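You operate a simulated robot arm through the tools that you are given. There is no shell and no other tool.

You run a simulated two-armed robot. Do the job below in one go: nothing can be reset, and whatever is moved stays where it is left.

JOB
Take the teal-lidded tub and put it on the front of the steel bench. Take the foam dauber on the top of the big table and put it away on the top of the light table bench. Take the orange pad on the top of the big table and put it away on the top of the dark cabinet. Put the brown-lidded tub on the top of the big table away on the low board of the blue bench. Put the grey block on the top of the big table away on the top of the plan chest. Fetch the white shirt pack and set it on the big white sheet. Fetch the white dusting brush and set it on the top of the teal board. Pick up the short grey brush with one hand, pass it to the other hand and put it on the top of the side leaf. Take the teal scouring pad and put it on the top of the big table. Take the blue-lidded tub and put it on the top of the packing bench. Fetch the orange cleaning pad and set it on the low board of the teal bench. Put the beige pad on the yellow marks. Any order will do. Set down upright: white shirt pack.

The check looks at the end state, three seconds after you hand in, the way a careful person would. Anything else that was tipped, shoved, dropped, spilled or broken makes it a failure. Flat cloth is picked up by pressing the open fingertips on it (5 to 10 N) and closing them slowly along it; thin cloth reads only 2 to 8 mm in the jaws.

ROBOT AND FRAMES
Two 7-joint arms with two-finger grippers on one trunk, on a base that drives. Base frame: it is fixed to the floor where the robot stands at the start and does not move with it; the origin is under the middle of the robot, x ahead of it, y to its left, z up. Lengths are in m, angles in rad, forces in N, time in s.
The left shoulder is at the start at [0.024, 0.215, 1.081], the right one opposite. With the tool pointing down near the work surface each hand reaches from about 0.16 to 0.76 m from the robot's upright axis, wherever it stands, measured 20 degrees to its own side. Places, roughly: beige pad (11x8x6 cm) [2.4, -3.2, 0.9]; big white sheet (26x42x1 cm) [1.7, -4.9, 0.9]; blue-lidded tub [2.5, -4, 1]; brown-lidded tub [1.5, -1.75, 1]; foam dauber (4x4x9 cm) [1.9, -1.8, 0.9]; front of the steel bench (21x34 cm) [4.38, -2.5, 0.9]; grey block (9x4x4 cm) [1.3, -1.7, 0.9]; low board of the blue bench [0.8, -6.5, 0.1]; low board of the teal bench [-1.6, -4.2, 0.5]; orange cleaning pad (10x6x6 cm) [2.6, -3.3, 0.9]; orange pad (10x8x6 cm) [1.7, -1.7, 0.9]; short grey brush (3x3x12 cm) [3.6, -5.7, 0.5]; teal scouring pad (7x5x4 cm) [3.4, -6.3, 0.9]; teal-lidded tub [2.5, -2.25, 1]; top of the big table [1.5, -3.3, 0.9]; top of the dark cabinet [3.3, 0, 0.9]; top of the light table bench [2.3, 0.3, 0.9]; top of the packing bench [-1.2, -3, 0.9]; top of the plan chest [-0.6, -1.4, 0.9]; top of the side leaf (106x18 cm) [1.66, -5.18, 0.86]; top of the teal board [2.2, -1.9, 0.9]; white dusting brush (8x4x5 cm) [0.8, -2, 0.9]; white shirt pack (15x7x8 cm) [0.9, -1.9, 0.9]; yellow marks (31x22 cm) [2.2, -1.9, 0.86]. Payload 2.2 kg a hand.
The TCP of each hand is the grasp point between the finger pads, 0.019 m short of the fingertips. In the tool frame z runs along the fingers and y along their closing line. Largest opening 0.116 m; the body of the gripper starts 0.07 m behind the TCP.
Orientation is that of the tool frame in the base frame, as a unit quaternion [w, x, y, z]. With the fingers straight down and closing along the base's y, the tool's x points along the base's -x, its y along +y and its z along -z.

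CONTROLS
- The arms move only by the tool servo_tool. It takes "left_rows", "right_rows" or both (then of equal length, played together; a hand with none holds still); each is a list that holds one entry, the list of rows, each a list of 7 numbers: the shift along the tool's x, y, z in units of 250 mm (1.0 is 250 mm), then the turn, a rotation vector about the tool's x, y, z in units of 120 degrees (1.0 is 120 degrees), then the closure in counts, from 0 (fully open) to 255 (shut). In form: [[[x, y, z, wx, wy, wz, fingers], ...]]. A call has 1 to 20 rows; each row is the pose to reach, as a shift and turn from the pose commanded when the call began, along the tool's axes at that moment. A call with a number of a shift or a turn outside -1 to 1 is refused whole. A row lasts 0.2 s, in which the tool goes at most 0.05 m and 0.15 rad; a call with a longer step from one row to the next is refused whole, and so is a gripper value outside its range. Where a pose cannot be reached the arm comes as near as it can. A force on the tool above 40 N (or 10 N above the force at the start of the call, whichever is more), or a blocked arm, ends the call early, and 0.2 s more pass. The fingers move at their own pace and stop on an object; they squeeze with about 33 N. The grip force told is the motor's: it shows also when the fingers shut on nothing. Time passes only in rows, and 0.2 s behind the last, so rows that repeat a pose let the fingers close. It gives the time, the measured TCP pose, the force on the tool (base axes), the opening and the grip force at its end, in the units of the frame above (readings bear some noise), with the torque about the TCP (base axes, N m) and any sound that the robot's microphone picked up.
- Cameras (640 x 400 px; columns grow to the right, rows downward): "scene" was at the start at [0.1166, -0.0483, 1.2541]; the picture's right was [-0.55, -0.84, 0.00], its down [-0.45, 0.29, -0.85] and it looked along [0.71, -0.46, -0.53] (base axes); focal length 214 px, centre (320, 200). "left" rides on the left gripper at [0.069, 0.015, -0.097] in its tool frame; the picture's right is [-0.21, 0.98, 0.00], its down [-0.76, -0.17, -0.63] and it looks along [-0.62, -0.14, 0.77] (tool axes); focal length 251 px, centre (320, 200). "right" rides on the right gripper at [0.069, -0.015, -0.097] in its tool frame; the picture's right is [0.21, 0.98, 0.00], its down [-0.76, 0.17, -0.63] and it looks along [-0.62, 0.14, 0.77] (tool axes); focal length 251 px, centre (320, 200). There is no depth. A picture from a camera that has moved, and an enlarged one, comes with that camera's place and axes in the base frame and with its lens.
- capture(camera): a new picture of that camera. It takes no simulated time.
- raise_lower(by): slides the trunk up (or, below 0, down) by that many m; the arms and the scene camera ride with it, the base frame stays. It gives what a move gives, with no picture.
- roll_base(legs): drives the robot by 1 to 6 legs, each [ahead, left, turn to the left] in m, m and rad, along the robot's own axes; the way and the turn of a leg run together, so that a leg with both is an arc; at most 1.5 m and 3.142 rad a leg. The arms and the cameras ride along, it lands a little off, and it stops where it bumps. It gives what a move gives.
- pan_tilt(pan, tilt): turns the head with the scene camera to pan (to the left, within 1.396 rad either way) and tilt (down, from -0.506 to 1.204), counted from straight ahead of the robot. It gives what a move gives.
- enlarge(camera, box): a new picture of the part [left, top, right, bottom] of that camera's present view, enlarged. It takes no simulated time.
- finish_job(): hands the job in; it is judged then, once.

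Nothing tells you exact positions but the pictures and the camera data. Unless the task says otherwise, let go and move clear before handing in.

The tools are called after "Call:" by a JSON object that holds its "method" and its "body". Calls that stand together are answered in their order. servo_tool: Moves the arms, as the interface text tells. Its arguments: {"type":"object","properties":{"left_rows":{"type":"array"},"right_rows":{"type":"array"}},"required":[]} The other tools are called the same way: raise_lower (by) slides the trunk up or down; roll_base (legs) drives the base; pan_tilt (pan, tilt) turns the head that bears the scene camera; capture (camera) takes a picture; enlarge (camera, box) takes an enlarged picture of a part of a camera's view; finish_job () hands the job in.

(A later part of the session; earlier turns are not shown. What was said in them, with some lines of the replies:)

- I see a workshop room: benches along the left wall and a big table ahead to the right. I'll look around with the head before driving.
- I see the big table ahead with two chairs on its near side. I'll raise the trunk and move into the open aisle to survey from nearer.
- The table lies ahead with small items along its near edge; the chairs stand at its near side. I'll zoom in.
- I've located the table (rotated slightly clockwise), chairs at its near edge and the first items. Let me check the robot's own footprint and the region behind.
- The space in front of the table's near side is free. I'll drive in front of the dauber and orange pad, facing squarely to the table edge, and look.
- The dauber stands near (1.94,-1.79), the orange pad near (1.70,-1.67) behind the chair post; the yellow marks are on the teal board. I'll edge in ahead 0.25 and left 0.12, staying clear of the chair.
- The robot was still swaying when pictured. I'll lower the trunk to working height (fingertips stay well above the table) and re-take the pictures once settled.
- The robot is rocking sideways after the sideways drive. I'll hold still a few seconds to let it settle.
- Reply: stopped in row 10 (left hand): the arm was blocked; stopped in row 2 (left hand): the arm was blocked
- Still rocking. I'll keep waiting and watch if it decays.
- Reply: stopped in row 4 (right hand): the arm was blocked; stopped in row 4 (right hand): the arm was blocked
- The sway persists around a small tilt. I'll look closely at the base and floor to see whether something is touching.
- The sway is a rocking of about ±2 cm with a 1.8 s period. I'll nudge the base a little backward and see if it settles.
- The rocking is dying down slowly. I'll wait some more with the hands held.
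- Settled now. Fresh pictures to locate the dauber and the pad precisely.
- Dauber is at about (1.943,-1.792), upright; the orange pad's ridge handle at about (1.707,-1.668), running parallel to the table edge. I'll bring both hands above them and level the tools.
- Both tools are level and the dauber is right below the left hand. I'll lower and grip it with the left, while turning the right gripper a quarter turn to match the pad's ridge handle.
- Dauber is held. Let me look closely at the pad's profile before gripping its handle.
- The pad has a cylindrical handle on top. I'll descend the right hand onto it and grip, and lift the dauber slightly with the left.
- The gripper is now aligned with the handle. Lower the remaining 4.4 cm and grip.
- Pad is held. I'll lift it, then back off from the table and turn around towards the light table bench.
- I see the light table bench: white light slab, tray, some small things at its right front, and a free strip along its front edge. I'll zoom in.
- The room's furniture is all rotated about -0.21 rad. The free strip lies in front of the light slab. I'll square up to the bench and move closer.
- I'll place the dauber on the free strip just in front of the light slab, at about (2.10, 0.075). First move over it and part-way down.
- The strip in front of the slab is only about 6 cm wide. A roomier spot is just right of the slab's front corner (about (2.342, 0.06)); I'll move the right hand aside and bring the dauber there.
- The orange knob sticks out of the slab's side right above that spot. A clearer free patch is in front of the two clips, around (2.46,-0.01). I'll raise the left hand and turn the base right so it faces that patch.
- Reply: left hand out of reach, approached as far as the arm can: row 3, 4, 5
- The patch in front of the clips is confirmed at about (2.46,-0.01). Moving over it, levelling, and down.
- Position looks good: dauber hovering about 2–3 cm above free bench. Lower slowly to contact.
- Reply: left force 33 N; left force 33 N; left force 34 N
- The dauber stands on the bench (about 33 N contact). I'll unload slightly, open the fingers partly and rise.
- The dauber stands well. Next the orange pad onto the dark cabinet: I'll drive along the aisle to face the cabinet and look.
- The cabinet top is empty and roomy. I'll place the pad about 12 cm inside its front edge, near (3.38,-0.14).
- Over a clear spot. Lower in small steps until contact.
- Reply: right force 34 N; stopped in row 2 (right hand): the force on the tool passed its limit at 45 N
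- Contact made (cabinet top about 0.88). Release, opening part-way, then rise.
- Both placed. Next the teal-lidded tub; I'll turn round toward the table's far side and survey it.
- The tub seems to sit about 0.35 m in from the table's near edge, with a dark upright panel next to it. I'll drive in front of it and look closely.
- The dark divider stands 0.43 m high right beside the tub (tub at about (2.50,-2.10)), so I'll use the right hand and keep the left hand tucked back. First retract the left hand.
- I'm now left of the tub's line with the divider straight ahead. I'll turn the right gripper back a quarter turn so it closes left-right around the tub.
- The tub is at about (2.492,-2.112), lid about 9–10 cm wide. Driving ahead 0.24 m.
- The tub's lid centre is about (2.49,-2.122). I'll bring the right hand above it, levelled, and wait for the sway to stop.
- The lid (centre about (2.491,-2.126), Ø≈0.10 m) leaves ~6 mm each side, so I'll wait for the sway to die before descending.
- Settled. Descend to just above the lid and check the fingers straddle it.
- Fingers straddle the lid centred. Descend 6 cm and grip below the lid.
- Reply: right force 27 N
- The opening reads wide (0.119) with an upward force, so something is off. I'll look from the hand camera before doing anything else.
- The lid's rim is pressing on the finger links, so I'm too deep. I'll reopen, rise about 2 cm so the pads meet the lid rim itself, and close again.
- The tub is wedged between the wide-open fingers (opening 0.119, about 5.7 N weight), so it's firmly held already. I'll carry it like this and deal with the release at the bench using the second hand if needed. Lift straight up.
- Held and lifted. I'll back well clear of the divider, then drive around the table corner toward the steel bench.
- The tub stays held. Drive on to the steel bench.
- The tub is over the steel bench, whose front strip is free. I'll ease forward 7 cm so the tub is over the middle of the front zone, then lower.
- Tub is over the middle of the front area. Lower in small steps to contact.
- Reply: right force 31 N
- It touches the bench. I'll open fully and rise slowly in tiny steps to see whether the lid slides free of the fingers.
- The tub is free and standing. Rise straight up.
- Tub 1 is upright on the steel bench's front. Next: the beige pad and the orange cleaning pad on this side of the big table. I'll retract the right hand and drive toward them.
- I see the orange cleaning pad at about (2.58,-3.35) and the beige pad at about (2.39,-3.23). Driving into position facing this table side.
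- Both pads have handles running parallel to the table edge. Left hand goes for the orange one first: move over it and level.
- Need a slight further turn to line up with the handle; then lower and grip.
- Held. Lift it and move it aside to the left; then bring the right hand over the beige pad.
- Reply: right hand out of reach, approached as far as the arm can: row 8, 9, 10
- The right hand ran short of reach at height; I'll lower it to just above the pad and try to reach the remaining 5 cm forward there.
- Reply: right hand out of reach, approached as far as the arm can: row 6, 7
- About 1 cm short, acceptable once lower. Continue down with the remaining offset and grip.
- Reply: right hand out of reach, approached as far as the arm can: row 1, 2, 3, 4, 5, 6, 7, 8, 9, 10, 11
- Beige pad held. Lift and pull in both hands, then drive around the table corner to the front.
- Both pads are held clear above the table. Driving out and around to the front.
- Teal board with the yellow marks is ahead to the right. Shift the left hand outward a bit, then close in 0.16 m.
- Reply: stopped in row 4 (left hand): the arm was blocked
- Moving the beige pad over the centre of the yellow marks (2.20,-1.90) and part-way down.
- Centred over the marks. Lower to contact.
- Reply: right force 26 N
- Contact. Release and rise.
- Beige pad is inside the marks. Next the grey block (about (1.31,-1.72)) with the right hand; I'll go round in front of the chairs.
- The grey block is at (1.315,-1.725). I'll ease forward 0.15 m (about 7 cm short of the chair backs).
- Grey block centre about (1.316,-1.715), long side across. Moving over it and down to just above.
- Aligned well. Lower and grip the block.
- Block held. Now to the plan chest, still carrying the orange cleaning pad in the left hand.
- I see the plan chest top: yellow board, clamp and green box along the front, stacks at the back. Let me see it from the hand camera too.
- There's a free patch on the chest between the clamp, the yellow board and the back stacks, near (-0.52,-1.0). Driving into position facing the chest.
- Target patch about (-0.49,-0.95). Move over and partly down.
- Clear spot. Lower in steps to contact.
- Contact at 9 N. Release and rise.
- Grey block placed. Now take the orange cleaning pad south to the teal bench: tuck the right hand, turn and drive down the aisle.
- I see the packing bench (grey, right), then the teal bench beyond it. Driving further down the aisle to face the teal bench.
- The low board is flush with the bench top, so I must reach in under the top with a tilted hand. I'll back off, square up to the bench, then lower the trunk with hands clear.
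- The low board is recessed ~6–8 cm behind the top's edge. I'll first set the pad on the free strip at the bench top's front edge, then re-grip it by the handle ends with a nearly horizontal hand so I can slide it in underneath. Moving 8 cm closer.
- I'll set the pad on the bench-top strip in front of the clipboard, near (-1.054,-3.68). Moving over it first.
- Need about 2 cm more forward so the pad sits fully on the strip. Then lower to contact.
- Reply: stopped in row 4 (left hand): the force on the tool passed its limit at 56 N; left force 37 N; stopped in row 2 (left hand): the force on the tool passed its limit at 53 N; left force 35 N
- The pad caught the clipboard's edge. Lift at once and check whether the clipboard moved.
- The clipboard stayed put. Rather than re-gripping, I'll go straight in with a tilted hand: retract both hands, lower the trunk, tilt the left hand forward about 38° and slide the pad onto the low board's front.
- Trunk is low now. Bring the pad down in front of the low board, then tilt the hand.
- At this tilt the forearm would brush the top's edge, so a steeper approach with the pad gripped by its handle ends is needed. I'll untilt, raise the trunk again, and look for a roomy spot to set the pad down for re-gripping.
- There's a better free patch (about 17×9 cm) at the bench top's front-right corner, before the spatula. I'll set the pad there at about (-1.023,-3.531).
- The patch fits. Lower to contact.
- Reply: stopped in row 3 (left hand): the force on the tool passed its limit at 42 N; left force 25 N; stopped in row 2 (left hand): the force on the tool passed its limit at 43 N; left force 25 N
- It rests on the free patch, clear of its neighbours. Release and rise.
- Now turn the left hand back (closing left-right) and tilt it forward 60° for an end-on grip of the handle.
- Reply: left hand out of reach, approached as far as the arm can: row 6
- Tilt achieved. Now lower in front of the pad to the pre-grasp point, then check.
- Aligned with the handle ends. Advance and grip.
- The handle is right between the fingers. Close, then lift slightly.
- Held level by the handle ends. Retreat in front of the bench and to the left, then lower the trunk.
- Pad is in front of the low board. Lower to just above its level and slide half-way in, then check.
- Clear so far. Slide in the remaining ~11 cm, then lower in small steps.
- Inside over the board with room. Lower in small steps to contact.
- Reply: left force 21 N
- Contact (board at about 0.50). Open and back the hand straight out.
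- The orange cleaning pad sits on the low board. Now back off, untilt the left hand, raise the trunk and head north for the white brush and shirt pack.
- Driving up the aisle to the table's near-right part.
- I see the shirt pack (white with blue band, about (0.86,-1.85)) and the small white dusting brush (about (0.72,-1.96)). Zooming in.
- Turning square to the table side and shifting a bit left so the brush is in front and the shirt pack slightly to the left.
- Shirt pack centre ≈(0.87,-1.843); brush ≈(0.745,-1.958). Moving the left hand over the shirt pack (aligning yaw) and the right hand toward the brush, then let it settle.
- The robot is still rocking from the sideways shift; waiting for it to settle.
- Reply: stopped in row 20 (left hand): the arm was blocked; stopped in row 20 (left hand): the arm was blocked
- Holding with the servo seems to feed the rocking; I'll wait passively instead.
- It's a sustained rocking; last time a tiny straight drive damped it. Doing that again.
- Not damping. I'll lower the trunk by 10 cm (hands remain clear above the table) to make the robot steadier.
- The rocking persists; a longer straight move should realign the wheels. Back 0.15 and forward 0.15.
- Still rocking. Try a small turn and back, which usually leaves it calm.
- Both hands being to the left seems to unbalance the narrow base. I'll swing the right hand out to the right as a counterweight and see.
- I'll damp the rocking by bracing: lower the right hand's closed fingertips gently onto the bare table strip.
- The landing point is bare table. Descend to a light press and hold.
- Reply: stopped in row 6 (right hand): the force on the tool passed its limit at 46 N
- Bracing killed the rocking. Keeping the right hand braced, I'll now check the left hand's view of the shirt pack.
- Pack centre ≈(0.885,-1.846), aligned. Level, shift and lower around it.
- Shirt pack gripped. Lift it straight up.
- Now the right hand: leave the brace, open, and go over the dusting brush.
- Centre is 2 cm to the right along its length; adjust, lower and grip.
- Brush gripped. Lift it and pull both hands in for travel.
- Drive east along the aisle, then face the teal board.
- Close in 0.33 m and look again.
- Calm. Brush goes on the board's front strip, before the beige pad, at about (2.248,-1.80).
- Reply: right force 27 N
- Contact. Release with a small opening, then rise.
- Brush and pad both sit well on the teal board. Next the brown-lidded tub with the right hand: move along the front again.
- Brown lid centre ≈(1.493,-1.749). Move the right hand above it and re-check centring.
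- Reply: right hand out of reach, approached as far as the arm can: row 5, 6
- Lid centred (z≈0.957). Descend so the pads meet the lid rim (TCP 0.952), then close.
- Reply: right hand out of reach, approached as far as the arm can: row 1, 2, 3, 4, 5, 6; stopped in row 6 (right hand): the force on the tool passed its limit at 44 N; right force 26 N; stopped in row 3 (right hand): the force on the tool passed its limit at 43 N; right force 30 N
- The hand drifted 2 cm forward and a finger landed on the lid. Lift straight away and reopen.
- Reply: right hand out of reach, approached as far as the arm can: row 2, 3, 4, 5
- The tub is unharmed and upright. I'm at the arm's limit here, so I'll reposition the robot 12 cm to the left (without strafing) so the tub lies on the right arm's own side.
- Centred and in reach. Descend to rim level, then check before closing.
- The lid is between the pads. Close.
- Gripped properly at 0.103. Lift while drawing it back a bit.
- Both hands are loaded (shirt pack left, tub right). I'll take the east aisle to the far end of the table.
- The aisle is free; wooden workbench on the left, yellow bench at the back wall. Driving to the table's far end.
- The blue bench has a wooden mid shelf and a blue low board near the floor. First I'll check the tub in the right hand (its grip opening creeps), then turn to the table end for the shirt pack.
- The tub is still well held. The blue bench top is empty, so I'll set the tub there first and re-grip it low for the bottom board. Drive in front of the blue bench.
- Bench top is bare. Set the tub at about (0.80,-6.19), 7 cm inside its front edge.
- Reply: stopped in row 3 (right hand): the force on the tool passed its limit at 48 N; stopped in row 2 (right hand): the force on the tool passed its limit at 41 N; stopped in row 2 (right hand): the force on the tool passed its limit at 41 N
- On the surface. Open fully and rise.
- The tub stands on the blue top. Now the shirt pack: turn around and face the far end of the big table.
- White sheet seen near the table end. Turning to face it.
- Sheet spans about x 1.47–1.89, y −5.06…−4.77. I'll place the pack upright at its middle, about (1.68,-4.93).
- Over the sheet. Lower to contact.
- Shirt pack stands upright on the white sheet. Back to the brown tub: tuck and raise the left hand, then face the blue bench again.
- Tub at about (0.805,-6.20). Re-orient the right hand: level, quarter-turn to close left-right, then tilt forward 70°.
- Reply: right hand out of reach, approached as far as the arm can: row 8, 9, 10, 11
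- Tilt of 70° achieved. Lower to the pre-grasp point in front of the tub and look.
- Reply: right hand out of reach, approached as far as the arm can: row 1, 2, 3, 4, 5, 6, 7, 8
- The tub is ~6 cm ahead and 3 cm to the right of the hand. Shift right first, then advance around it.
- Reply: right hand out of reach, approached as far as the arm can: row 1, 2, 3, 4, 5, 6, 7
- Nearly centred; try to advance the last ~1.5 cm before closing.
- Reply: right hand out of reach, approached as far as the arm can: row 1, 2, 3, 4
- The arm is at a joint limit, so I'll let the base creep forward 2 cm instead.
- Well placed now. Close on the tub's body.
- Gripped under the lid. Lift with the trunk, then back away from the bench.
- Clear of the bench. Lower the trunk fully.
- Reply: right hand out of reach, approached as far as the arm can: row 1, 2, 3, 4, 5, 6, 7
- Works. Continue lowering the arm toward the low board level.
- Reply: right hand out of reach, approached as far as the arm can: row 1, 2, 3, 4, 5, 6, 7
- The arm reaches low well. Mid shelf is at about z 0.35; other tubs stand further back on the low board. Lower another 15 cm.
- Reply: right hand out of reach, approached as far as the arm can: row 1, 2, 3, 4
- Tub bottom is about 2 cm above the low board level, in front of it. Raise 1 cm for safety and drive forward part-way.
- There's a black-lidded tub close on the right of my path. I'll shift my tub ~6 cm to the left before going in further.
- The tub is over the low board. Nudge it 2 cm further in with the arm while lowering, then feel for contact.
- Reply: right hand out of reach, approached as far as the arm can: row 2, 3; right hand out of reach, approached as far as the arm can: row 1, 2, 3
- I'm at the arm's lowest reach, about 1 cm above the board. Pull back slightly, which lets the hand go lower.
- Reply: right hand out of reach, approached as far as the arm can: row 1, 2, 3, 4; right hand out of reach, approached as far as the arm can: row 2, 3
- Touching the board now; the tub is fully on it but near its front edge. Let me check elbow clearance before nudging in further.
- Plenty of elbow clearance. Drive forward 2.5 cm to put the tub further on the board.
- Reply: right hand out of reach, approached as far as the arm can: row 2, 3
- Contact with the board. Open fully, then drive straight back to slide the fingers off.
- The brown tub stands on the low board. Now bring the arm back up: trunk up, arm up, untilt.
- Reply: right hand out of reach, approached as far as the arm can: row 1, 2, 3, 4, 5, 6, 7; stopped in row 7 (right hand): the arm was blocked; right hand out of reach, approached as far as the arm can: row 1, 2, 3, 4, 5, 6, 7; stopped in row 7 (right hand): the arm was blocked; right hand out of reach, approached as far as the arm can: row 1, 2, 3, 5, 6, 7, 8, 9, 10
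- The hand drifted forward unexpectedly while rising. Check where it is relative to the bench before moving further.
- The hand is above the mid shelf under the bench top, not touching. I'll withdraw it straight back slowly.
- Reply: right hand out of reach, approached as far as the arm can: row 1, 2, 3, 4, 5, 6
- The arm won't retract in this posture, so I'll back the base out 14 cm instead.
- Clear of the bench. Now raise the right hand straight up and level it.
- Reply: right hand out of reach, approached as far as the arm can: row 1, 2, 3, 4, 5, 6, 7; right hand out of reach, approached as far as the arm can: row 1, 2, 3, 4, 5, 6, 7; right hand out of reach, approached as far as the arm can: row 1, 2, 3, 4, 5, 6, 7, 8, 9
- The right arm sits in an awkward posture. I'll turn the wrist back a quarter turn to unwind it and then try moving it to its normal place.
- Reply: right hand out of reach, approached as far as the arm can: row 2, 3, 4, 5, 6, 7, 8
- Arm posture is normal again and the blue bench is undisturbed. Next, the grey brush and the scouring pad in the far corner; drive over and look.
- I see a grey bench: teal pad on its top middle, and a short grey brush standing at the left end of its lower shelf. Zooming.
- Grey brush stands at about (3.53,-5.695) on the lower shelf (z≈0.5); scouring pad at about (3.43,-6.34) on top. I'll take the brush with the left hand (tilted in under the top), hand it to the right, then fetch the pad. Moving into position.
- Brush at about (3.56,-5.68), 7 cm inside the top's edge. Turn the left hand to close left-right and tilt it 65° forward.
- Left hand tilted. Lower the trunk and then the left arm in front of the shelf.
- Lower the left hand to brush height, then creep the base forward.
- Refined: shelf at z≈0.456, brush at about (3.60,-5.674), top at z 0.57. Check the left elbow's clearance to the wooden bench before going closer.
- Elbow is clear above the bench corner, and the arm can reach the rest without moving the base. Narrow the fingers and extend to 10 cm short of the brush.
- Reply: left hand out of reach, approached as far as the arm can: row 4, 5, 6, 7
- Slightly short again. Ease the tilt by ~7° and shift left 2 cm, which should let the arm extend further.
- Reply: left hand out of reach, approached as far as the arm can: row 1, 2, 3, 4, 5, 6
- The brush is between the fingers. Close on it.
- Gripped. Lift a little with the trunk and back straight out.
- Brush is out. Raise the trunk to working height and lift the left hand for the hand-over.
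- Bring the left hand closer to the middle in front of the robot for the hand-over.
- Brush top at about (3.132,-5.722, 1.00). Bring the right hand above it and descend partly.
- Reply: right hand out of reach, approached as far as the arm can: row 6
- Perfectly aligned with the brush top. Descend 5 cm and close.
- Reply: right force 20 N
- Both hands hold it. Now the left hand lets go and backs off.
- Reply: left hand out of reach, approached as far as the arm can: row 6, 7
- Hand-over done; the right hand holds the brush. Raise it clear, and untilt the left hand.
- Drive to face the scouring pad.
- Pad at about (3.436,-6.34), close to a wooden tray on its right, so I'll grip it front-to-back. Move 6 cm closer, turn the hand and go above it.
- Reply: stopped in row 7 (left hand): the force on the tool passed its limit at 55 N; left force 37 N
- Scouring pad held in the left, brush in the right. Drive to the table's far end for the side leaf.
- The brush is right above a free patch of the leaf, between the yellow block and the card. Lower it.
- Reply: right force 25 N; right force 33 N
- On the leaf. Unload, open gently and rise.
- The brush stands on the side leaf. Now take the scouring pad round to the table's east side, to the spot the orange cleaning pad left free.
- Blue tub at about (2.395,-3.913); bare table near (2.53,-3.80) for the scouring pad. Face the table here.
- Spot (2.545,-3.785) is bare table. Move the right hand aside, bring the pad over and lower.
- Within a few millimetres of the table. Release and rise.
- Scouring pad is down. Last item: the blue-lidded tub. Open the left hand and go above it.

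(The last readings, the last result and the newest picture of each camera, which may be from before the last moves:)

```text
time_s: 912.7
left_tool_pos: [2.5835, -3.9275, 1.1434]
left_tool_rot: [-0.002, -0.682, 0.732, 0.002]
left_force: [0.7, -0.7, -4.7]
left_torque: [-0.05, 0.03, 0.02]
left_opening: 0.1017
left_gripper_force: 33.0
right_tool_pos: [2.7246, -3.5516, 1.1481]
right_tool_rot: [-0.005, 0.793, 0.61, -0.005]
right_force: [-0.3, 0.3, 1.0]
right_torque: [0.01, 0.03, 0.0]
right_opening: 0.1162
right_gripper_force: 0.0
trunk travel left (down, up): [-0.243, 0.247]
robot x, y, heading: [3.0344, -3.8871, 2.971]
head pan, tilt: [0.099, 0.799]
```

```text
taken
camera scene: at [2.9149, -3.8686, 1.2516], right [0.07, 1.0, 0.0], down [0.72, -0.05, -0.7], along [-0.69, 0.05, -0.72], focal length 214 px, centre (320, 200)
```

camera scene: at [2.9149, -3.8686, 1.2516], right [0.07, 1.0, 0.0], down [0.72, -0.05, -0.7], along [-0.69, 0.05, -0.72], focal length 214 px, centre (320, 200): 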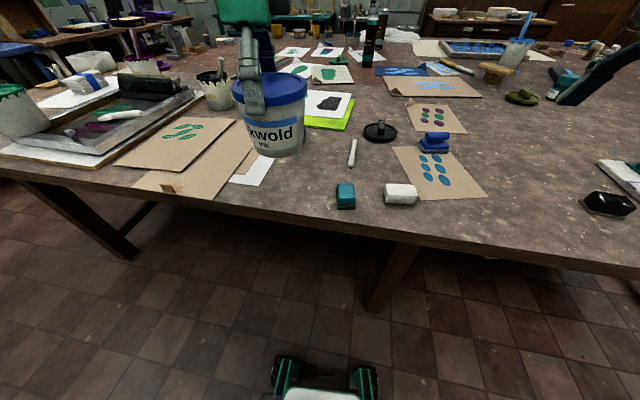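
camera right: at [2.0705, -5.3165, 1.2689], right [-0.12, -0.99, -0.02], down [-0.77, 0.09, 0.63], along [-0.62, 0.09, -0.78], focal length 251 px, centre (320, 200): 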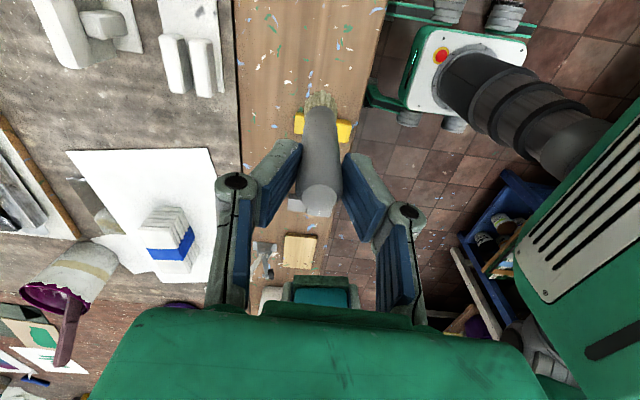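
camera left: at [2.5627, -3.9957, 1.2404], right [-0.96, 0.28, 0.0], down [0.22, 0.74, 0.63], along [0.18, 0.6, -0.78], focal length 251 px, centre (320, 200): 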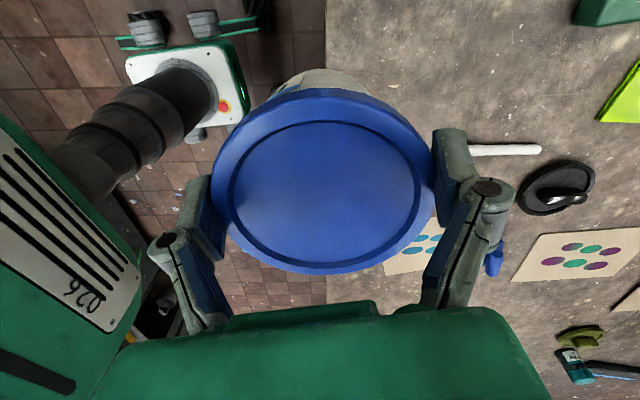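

Tub held. Drive the southern way round the table to the packing bench.

Call:
{"method": "roll_base", "body": {"legs": [[-0.2, 0, 0], [0, 0, 1.476], [1.06, 0, 0], [0, 0, -0.41], [0.95, 0, 0], [0, 0, -1.056]]}}

Call:
{"method": "pan_tilt", "body": {"pan": 0.0, "tilt": 0.4}}

Call:
{"method": "capture", "body": {"camera": "scene"}}

```text
time_s: 931.3
left_tool_pos: [1.8779, -5.6845, 1.1431]
left_tool_rot: [-0.001, -0.676, 0.737, 0.001]
left_force: [0.4, -1.7, -5.5]
left_torque: [-0.05, 0.02, 0.02]
left_opening: 0.1005
left_gripper_force: 33.0
right_tool_pos: [2.0266, -5.3101, 1.147]
right_tool_rot: [-0.004, 0.797, 0.604, -0.005]
right_force: [-0.2, -0.3, 0.4]
right_torque: [-0.02, -0.02, -0.02]
right_opening: 0.1163
right_gripper_force: 0.0
trunk travel left (down, up): [-0.243, 0.247]
robot x, y, heading: [2.3321, -5.6479, 2.959]
head pan, tilt: [0.099, 0.799]
```

```text
time_s: 932.2
left_tool_pos: [1.8809, -5.6824, 1.1443]
left_tool_rot: [-0.003, -0.676, 0.736, 0.001]
left_force: [0.3, -0.4, -5.1]
left_torque: [-0.1, 0.02, 0.01]
left_opening: 0.1005
left_gripper_force: 33.1
right_tool_pos: [2.0289, -5.3098, 1.1478]
right_tool_rot: [-0.005, 0.797, 0.604, -0.005]
right_force: [0.1, -0.1, 0.0]
right_torque: [-0.01, -0.03, -0.01]
right_opening: 0.116
right_gripper_force: 0.1
trunk travel left (down, up): [-0.243, 0.247]
robot x, y, heading: [2.333, -5.6451, 2.959]
head pan, tilt: [0.0, 0.4]
```

```text
taken
camera scene: at [2.2009, -5.6183, 1.2864], right [0.18, 0.98, 0.0], down [0.39, -0.07, -0.92], along [-0.9, 0.17, -0.39], focal length 214 px, centre (320, 200)
```

scene: 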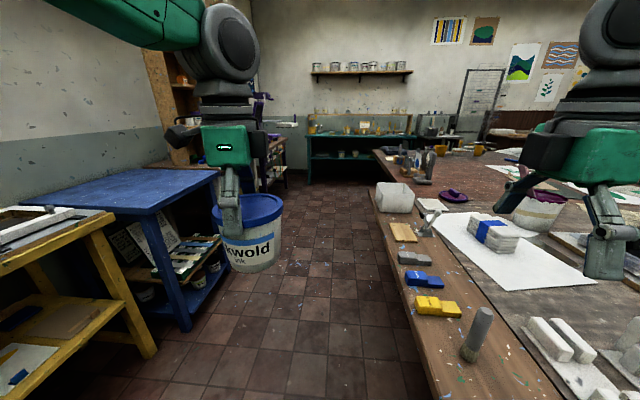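

The aisle is free but the leaf is close on the right; veer slightly left and continue.

Call:
{"method": "roll_base", "body": {"legs": [[0, 0, 0.13], [1.0, 0, 0], [0.85, 0, 0], [0, 0, -0.68]]}}

Call:
{"method": "pan_tilt", "body": {"pan": 0.0, "tilt": 0.45}}

Call:
{"method": "capture", "body": {"camera": "scene"}}

```text
time_s: 943.8
left_tool_pos: [0.088, -5.3843, 1.1436]
left_tool_rot: [-0.002, -0.461, 0.887, 0.002]
left_force: [-0.1, -0.3, -5.3]
left_torque: [-0.02, 0.03, 0.01]
left_opening: 0.1002
left_gripper_force: 32.9
right_tool_pos: [0.4016, -5.1339, 1.1477]
right_tool_rot: [-0.007, 0.926, 0.377, -0.003]
right_force: [-0.2, -0.5, -0.6]
right_torque: [0.03, 0.04, -0.02]
right_opening: 0.116
right_gripper_force: 0.1
trunk travel left (down, up): [-0.243, 0.247]
robot x, y, heading: [0.4954, -5.5777, 2.434]
head pan, tilt: [0.0, 0.4]
```

```text
time_s: 944.5
left_tool_pos: [0.0907, -5.3853, 1.1463]
left_tool_rot: [-0.002, -0.461, 0.887, 0.002]
left_force: [-1.0, -0.7, -6.2]
left_torque: [-0.06, 0.05, 0.0]
left_opening: 0.0997
left_gripper_force: 32.8
right_tool_pos: [0.4042, -5.1363, 1.1484]
right_tool_rot: [-0.008, 0.926, 0.377, -0.004]
right_force: [-0.2, 0.7, -0.9]
right_torque: [-0.06, 0.01, 0.01]
right_opening: 0.1157
right_gripper_force: 0.1
trunk travel left (down, up): [-0.243, 0.247]
robot x, y, heading: [0.4966, -5.5816, 2.434]
head pan, tilt: [0.0, 0.45]
```

```text
taken
camera scene: at [0.3974, -5.4879, 1.2818], right [0.65, 0.76, 0.0], down [0.33, -0.29, -0.9], along [-0.68, 0.58, -0.44], focal length 214 px, centre (320, 200)
```

scene: 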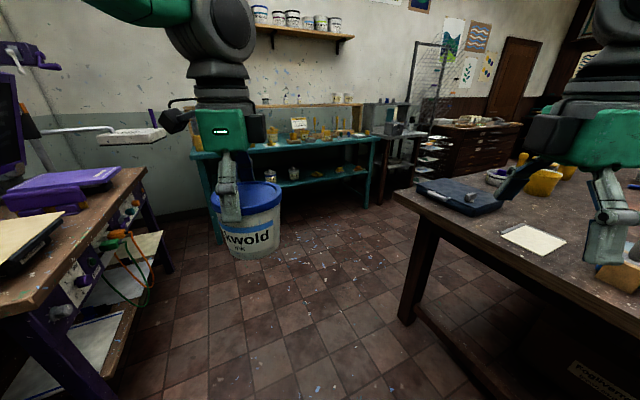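

Call:
{"method": "roll_base", "body": {"legs": [[1.3, 0, 0], [0, 0, -0.909], [1.4, 0, 0]]}}

Call:
{"method": "pan_tilt", "body": {"pan": 0.9, "tilt": 0.6}}

Call:
{"method": "capture", "body": {"camera": "scene"}}

```text
time_s: 960.0
left_tool_pos: [-0.5117, -2.8633, 1.1452]
left_tool_rot: [-0.001, -0.017, 1.0, 0.004]
left_force: [0.2, 0.6, -5.1]
left_torque: [-0.04, 0.07, -0.03]
left_opening: 0.0991
left_gripper_force: 33.1
right_tool_pos: [-0.1225, -2.9651, 1.1469]
right_tool_rot: [-0.007, 0.997, -0.077, -0.001]
right_force: [-0.4, -0.1, 0.2]
right_torque: [0.0, 0.01, -0.02]
right_opening: 0.1161
right_gripper_force: 0.1
trunk travel left (down, up): [-0.243, 0.247]
robot x, y, heading: [-0.42, -3.3093, 1.51]
head pan, tilt: [0.0, 0.45]
```

```text
time_s: 961.2
left_tool_pos: [-0.5122, -2.8655, 1.1459]
left_tool_rot: [-0.001, -0.017, 1.0, 0.005]
left_force: [-0.2, 0.2, -5.6]
left_torque: [0.0, 0.06, -0.01]
left_opening: 0.0992
left_gripper_force: 33.0
right_tool_pos: [-0.1248, -2.9681, 1.1494]
right_tool_rot: [-0.009, 0.997, -0.077, 0.0]
right_force: [0.4, -0.6, 0.7]
right_torque: [-0.02, 0.0, 0.01]
right_opening: 0.1159
right_gripper_force: 0.0
trunk travel left (down, up): [-0.243, 0.247]
robot x, y, heading: [-0.4182, -3.3061, 1.506]
head pan, tilt: [0.901, 0.6]
```

```text
taken
camera scene: at [-0.4823, -3.2053, 1.2684], right [0.67, 0.74, 0.0], down [0.42, -0.38, -0.82], along [-0.61, 0.55, -0.57], focal length 214 px, centre (320, 200)
```

scene: 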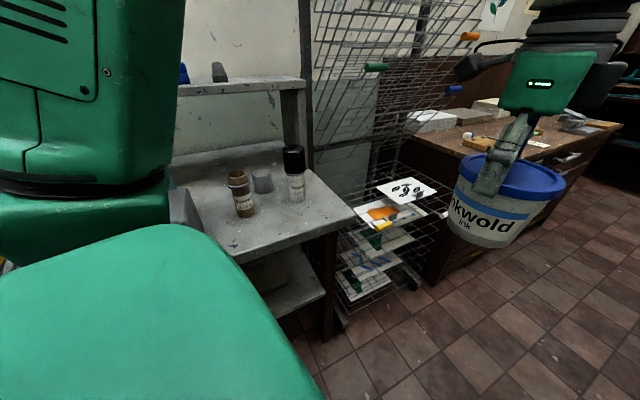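

Call:
{"method": "roll_base", "body": {"legs": [[0, 0, 1.39]]}}

Call:
{"method": "pan_tilt", "body": {"pan": 0.0, "tilt": 0.75}}

Call:
{"method": "capture", "body": {"camera": "scene"}}

Call:
{"method": "capture", "body": {"camera": "left"}}

```text
time_s: 965.1
left_tool_pos: [-0.8696, -3.3297, 1.1469]
left_tool_rot: [-0.004, -0.663, 0.749, 0.003]
left_force: [-0.3, -0.8, -5.2]
left_torque: [-0.03, 0.04, 0.01]
left_opening: 0.0994
left_gripper_force: 33.1
right_tool_pos: [-0.7093, -2.9622, 1.1485]
right_tool_rot: [-0.007, 0.808, 0.59, -0.006]
right_force: [-1.2, 0.2, 0.2]
right_torque: [-0.01, 0.01, 0.0]
right_opening: 0.116
right_gripper_force: 0.1
trunk travel left (down, up): [-0.243, 0.247]
robot x, y, heading: [-0.4139, -3.3056, 2.922]
head pan, tilt: [0.901, 0.6]
```

```text
time_s: 966.3
left_tool_pos: [-0.8675, -3.3322, 1.1466]
left_tool_rot: [-0.004, -0.662, 0.749, 0.004]
left_force: [-0.5, 0.3, -4.7]
left_torque: [0.0, 0.02, 0.01]
left_opening: 0.0988
left_gripper_force: 33.3
right_tool_pos: [-0.7076, -2.9643, 1.1492]
right_tool_rot: [-0.008, 0.807, 0.59, -0.006]
right_force: [-0.6, 0.6, -0.8]
right_torque: [0.01, -0.02, -0.01]
right_opening: 0.1161
right_gripper_force: 0.1
trunk travel left (down, up): [-0.243, 0.247]
robot x, y, heading: [-0.4193, -3.308, 2.926]
head pan, tilt: [0.0, 0.75]
```

```text
taken
camera scene: at [-0.5427, -3.2779, 1.2554], right [0.22, 0.98, 0.0], down [0.67, -0.15, -0.73], along [-0.71, 0.16, -0.68], focal length 214 px, centre (320, 200)
```

scene: 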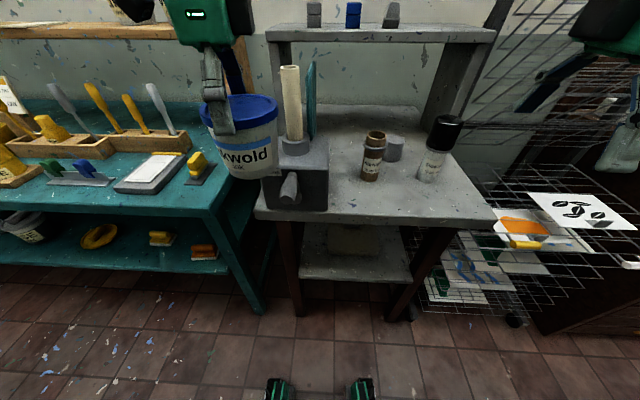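

```text
taken
camera left: at [-0.8905, -3.399, 1.243], right [-0.94, 0.33, 0.01], down [0.26, 0.73, 0.63], along [0.2, 0.6, -0.78], focal length 251 px, centre (320, 200)
```

left: 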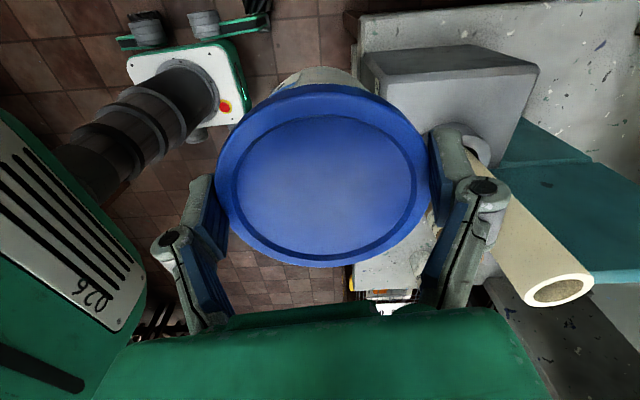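

Free spot on the packing bench: front, right of the brown bottle, about (-0.885,-2.925). I'll raise the tub slightly and shift the robot north to face it.

Call:
{"method": "servo_tool", "body": {"left_rows": [[[0, -0.05, -0.06, 0, 0, 0, 255], [0, -0.1, -0.14, 0, 0, 0, 255], [0, -0.15, -0.2, 0, 0, 0, 255], [0, -0.2, -0.2, 0, 0, 0, 255]]]}}

Call:
{"method": "roll_base", "body": {"legs": [[0, 0, -1.524], [0.375, 0, 0], [0, 0, 1.524]]}}

Call:
{"method": "pan_tilt", "body": {"pan": 0.0, "tilt": 0.8}}

Call:
{"method": "pan_tilt", "body": {"pan": 0.0, "tilt": 0.8}}

Call:
{"method": "capture", "body": {"camera": "scene"}}

Call:
{"method": "capture", "body": {"camera": "left"}}

```text
time_s: 967.3
left_tool_pos: [-0.8168, -3.3392, 1.1971]
left_tool_rot: [-0.004, -0.662, 0.749, 0.004]
left_force: [-0.7, -0.4, -4.9]
left_torque: [-0.09, 0.01, -0.02]
left_opening: 0.0991
left_gripper_force: 32.9
right_tool_pos: [-0.7058, -2.9653, 1.1507]
right_tool_rot: [-0.008, 0.807, 0.59, -0.006]
right_force: [-0.4, -1.0, 0.3]
right_torque: [0.0, 0.0, 0.03]
right_opening: 0.1158
right_gripper_force: 0.1
trunk travel left (down, up): [-0.243, 0.247]
robot x, y, heading: [-0.421, -3.3073, 2.926]
head pan, tilt: [0.0, 0.75]
```

```text
time_s: 977.2
left_tool_pos: [-0.7519, -2.9732, 1.196]
left_tool_rot: [-0.004, -0.667, 0.745, 0.004]
left_force: [-0.6, -0.1, -5.6]
left_torque: [-0.05, -0.01, -0.01]
left_opening: 0.0987
left_gripper_force: 33.5
right_tool_pos: [-0.6451, -2.5975, 1.1499]
right_tool_rot: [-0.009, 0.803, 0.595, -0.007]
right_force: [-0.6, 0.2, -0.3]
right_torque: [0.03, -0.04, 0.01]
right_opening: 0.1158
right_gripper_force: 0.1
trunk travel left (down, up): [-0.243, 0.247]
robot x, y, heading: [-0.3519, -2.9358, 2.938]
head pan, tilt: [0.0, 0.75]
```

```text
time_s: 977.8
left_tool_pos: [-0.7497, -2.9746, 1.1968]
left_tool_rot: [-0.003, -0.668, 0.744, 0.005]
left_force: [0.0, -0.2, -5.6]
left_torque: [-0.05, -0.01, 0.0]
left_opening: 0.0985
left_gripper_force: 32.9
right_tool_pos: [-0.6432, -2.5989, 1.1509]
right_tool_rot: [-0.008, 0.804, 0.595, -0.007]
right_force: [-0.2, 1.1, 0.6]
right_torque: [0.03, 0.01, 0.01]
right_opening: 0.1164
right_gripper_force: 0.1
trunk travel left (down, up): [-0.243, 0.247]
robot x, y, heading: [-0.3526, -2.9391, 2.937]
head pan, tilt: [0.0, 0.799]
```

```text
time_s: 978.4
left_tool_pos: [-0.7477, -2.9755, 1.1968]
left_tool_rot: [-0.003, -0.667, 0.745, 0.005]
left_force: [0.5, -0.8, -6.3]
left_torque: [-0.05, 0.0, -0.01]
left_opening: 0.0986
left_gripper_force: 33.0
right_tool_pos: [-0.6429, -2.5973, 1.152]
right_tool_rot: [-0.008, 0.803, 0.596, -0.008]
right_force: [-0.4, 1.0, -0.1]
right_torque: [0.02, 0.03, 0.01]
right_opening: 0.1161
right_gripper_force: 0.0
trunk travel left (down, up): [-0.243, 0.247]
robot x, y, heading: [-0.3544, -2.9369, 2.936]
head pan, tilt: [0.0, 0.799]
```

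```text
taken
camera scene: at [-0.4742, -2.9101, 1.2515], right [0.2, 0.98, 0.0], down [0.7, -0.15, -0.7], along [-0.68, 0.14, -0.72], focal length 214 px, centre (320, 200)
```

scene: 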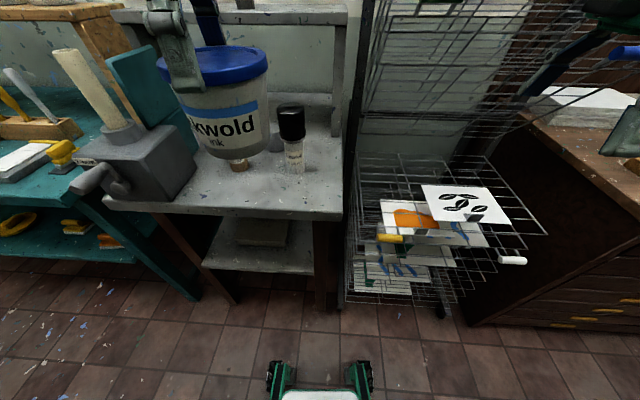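

```text
taken
camera left: at [-0.77, -3.0425, 1.2931], right [-0.95, 0.32, 0.01], down [0.25, 0.73, 0.63], along [0.19, 0.6, -0.78], focal length 251 px, centre (320, 200)
```

left: 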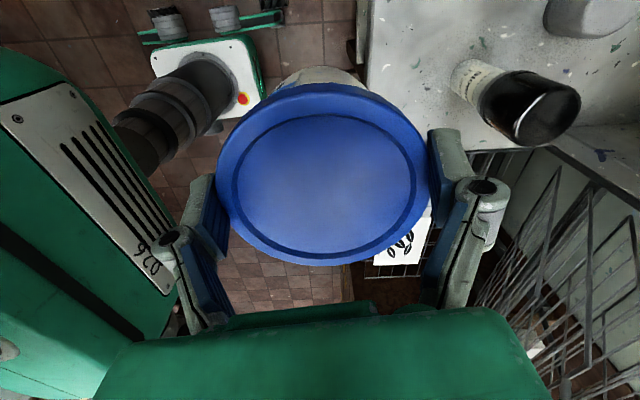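

The bottles stand 16–19 cm inside; the tub fits between, at about (-0.912,-2.985). Move over and down.

Call:
{"method": "servo_tool", "body": {"left_rows": [[[0.02, 0.12, 0, 0, 0, 0, 255], [0.04, 0.24, 0, 0, 0, 0, 255], [0.06, 0.36, 0, 0, 0, 0, 255], [0.08, 0.48, 0, 0, 0, 0, 255], [0.11, 0.65, 0, 0, 0, 0, 255], [0.11, 0.65, 0.1, 0, 0, 0, 255], [0.11, 0.65, 0.22, 0, 0, 0, 255], [0.11, 0.65, 0.34, 0, 0, 0, 255], [0.11, 0.65, 0.46, 0, 0, 0, 255], [0.11, 0.65, 0.58, 0, 0, 0, 255], [0.11, 0.65, 0.7, 0, 0, 0, 255], [0.11, 0.65, 0.76, 0, 0, 0, 255], [0.11, 0.65, 0.76, 0, 0, 0, 255]]]}}

Call:
{"method": "capture", "body": {"camera": "scene"}}

Call:
{"method": "capture", "body": {"camera": "left"}}

```text
time_s: 981.2
left_tool_pos: [-0.9151, -2.9864, 1.0098]
left_tool_rot: [-0.005, -0.668, 0.744, 0.005]
left_force: [-0.1, 0.0, -5.3]
left_torque: [-0.07, 0.02, 0.01]
left_opening: 0.0983
left_gripper_force: 33.3
right_tool_pos: [-0.6438, -2.6003, 1.1505]
right_tool_rot: [-0.008, 0.803, 0.596, -0.007]
right_force: [-0.1, -0.2, -0.6]
right_torque: [-0.08, -0.01, 0.02]
right_opening: 0.1161
right_gripper_force: 0.0
trunk travel left (down, up): [-0.243, 0.247]
robot x, y, heading: [-0.3517, -2.9391, 2.938]
head pan, tilt: [0.0, 0.799]
```

```text
taken
camera scene: at [-0.4755, -2.9099, 1.2513], right [0.2, 0.98, 0.0], down [0.7, -0.15, -0.69], along [-0.68, 0.14, -0.72], focal length 214 px, centre (320, 200)
```

scene: 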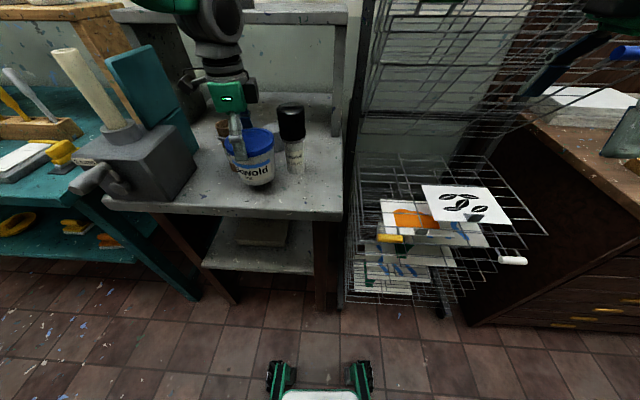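

```text
taken
camera left: at [-0.9366, -3.0536, 1.106], right [-0.95, 0.32, 0.01], down [0.25, 0.73, 0.63], along [0.19, 0.6, -0.78], focal length 251 px, centre (320, 200)
```

left: 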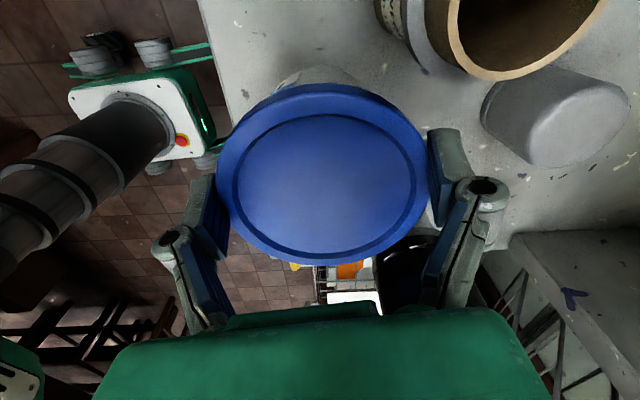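

Clear on both sides. Lower to contact in steps.

Call:
{"method": "servo_tool", "body": {"left_rows": [[[0, 0, 0.04, 0, 0, 0, 255], [0, 0, 0.08, 0, 0, 0, 255], [0, 0, 0.1, 0, 0, 0, 255], [0, 0, 0.1, 0, 0, 0, 255]]]}}

Call:
{"method": "servo_tool", "body": {"left_rows": [[[0, 0, 0.02, 0, 0, 0, 255], [0, 0, 0.03, 0, 0, 0, 255], [0, 0, 0.03, 0, 0, 0, 255]]]}}

Call:
{"method": "servo_tool", "body": {"left_rows": [[[0, 0, 0.02, 0, 0, 0, 255], [0, 0, 0.03, 0, 0, 0, 255], [0, 0, 0.03, 0, 0, 0, 255]]]}}

```text
time_s: 982.2
left_tool_pos: [-0.916, -2.9861, 0.9837]
left_tool_rot: [-0.004, -0.669, 0.744, 0.005]
left_force: [-0.2, 0.1, -5.6]
left_torque: [-0.04, 0.05, -0.03]
left_opening: 0.0983
left_gripper_force: 33.0
right_tool_pos: [-0.6452, -2.5991, 1.1508]
right_tool_rot: [-0.008, 0.804, 0.595, -0.007]
right_force: [0.7, 0.1, 0.3]
right_torque: [0.02, -0.01, 0.01]
right_opening: 0.1159
right_gripper_force: 0.1
trunk travel left (down, up): [-0.243, 0.247]
robot x, y, heading: [-0.3547, -2.9404, 2.94]
head pan, tilt: [0.0, 0.799]
```

```text
time_s: 983.0
left_tool_pos: [-0.9147, -2.9843, 0.9785]
left_tool_rot: [-0.005, -0.668, 0.744, 0.007]
left_force: [-2.1, -3.4, 22.1]
left_torque: [-0.03, -0.94, -0.12]
left_opening: 0.0985
left_gripper_force: 33.1
right_tool_pos: [-0.6425, -2.599, 1.1522]
right_tool_rot: [-0.01, 0.804, 0.595, -0.008]
right_force: [-0.5, 0.5, 0.1]
right_torque: [0.01, -0.03, -0.02]
right_opening: 0.1156
right_gripper_force: 0.0
trunk travel left (down, up): [-0.243, 0.247]
robot x, y, heading: [-0.3539, -2.9384, 2.933]
head pan, tilt: [0.0, 0.799]
```

```text
time_s: 983.5
left_tool_pos: [-0.9173, -2.9843, 0.9762]
left_tool_rot: [-0.007, -0.669, 0.743, 0.01]
left_force: [3.0, -5.0, 15.6]
left_torque: [0.3, -0.26, -0.17]
left_opening: 0.0996
left_gripper_force: 32.8
right_tool_pos: [-0.6429, -2.5983, 1.1528]
right_tool_rot: [-0.009, 0.804, 0.595, -0.008]
right_force: [0.3, 0.2, -0.3]
right_torque: [-0.03, 0.02, 0.02]
right_opening: 0.116
right_gripper_force: 0.1
trunk travel left (down, up): [-0.243, 0.247]
robot x, y, heading: [-0.3543, -2.9372, 2.938]
head pan, tilt: [0.0, 0.799]
stopped in row 2 (left hand): the force on the tool passed its limit at 40 N (the readings are from after the stop); the commanded pose is now the measured one
```

On the bench. Unload, open, and rise straight up.

Call:
{"method": "servo_tool", "body": {"left_rows": [[[0, 0, -0.01, 0, 0, 0, 200], [0, 0, -0.015, 0, 0, 0, 80], [0, 0, -0.015, 0, 0, 0, 0], [0, 0, -0.015, 0, 0, 0, 0], [0, 0, -0.015, 0, 0, 0, 0]]]}}

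Call:
{"method": "servo_tool", "body": {"left_rows": [[[0, 0, -0.05, 0, 0, 0, 0], [0, 0, -0.12, 0, 0, 0, 0], [0, 0, -0.22, 0, 0, 0, 0], [0, 0, -0.34, 0, 0, 0, 0], [0, 0, -0.48, 0, 0, 0, 0], [0, 0, -0.62, 0, 0, 0, 0], [0, 0, -0.76, 0, 0, 0, 0], [0, -0.1, -0.84, 0, 0, 0, 0], [0, -0.25, -0.84, 0, 0, 0, 0], [0, -0.4, -0.84, 0, 0, 0, 0], [0, -0.55, -0.84, 0, 0, 0, 0]]]}}

Call:
{"method": "enlarge", "body": {"camera": "scene", "box": [70, 60, 360, 260]}}

```text
time_s: 984.8
left_tool_pos: [-0.9166, -2.9849, 0.9789]
left_tool_rot: [-0.006, -0.668, 0.744, 0.01]
left_force: [0.5, -0.2, -1.1]
left_torque: [0.03, 0.01, 0.0]
left_opening: 0.1157
left_gripper_force: 0.0
right_tool_pos: [-0.6429, -2.5987, 1.1505]
right_tool_rot: [-0.008, 0.803, 0.596, -0.007]
right_force: [-0.2, 0.2, 0.2]
right_torque: [0.0, -0.02, 0.0]
right_opening: 0.116
right_gripper_force: 0.0
trunk travel left (down, up): [-0.243, 0.247]
robot x, y, heading: [-0.3519, -2.9378, 2.938]
head pan, tilt: [0.0, 0.799]
```

```text
time_s: 987.1
left_tool_pos: [-0.7732, -2.9998, 1.1842]
left_tool_rot: [-0.007, -0.668, 0.744, 0.011]
left_force: [0.2, 0.5, -0.2]
left_torque: [0.01, 0.04, -0.01]
left_opening: 0.1162
left_gripper_force: 0.2
right_tool_pos: [-0.6417, -2.5998, 1.1517]
right_tool_rot: [-0.01, 0.803, 0.595, -0.008]
right_force: [-0.2, 0.2, -0.2]
right_torque: [-0.01, 0.03, 0.02]
right_opening: 0.1161
right_gripper_force: 0.0
trunk travel left (down, up): [-0.243, 0.247]
robot x, y, heading: [-0.3535, -2.9365, 2.939]
head pan, tilt: [0.0, 0.799]
```

```text
2.00 times, centred on (215, 160) of scene
camera zoom: at [-0.4718, -2.9107, 1.2518], right [0.2, 0.98, 0.0], down [0.7, -0.15, -0.7], along [-0.68, 0.14, -0.72], focal length 429 px, centre (530, 280)
```

zoom: 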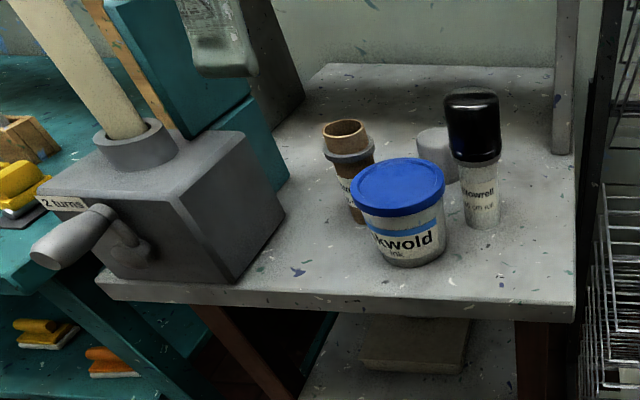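

All twelve items are in place and both hands are empty and clear: the blue tub stands upright between the bottles on the packing bench. I'm handing in.

Call:
{"method": "finish_job", "body": {}}

```text
The job is handed in.
```

I carried out all twelve moves and handed the job in. Each item looked right in the last picture I took of it, but I did not go round and check them all again at the end.

| Item | Where it is now |
|---|---|
| Teal-lidded tub | Front of the steel bench |
| Foam dauber | Standing near the front edge of the light table bench |
| Orange pad | Top of the dark cabinet |
| Brown-lidded tub | Upright on the low board of the blue bench, near its front |
| Grey block | Top of the plan chest |
| White shirt pack | Upright on the big white sheet |
| White dusting brush | On the teal board, in front of the beige pad |
| Short grey brush | Picked up with the left hand, passed to the right, now standing on the side leaf |
| Teal scouring pad | East side of the big table top |
| Blue-lidded tub | Packing bench, between the two bottles |
| Orange cleaning pad | Low board of the teal bench |
| Beige pad | Inside the yellow marks on the teal board |

A few things touched or came close to their surroundings on the way:

- **Clipboard on the teal bench:** the orange cleaning pad pressed on its edge while I was setting it down to change my grip. It had not visibly moved afterwards.
- **Brown tub:** a finger pressed on its lid before I got the grip right, moving it about a centimetre on the table. It stayed upright.
- **Blue bench:** while rising, the right hand drifted in over the middle shelf and the arm was reported as blocked. I felt no force at the hand, and the bench and its shelf looked unchanged afterwards.
- **Rocking:** the robot rocked several times after driving. Once I steadied it by resting the closed fingertips on bare table.
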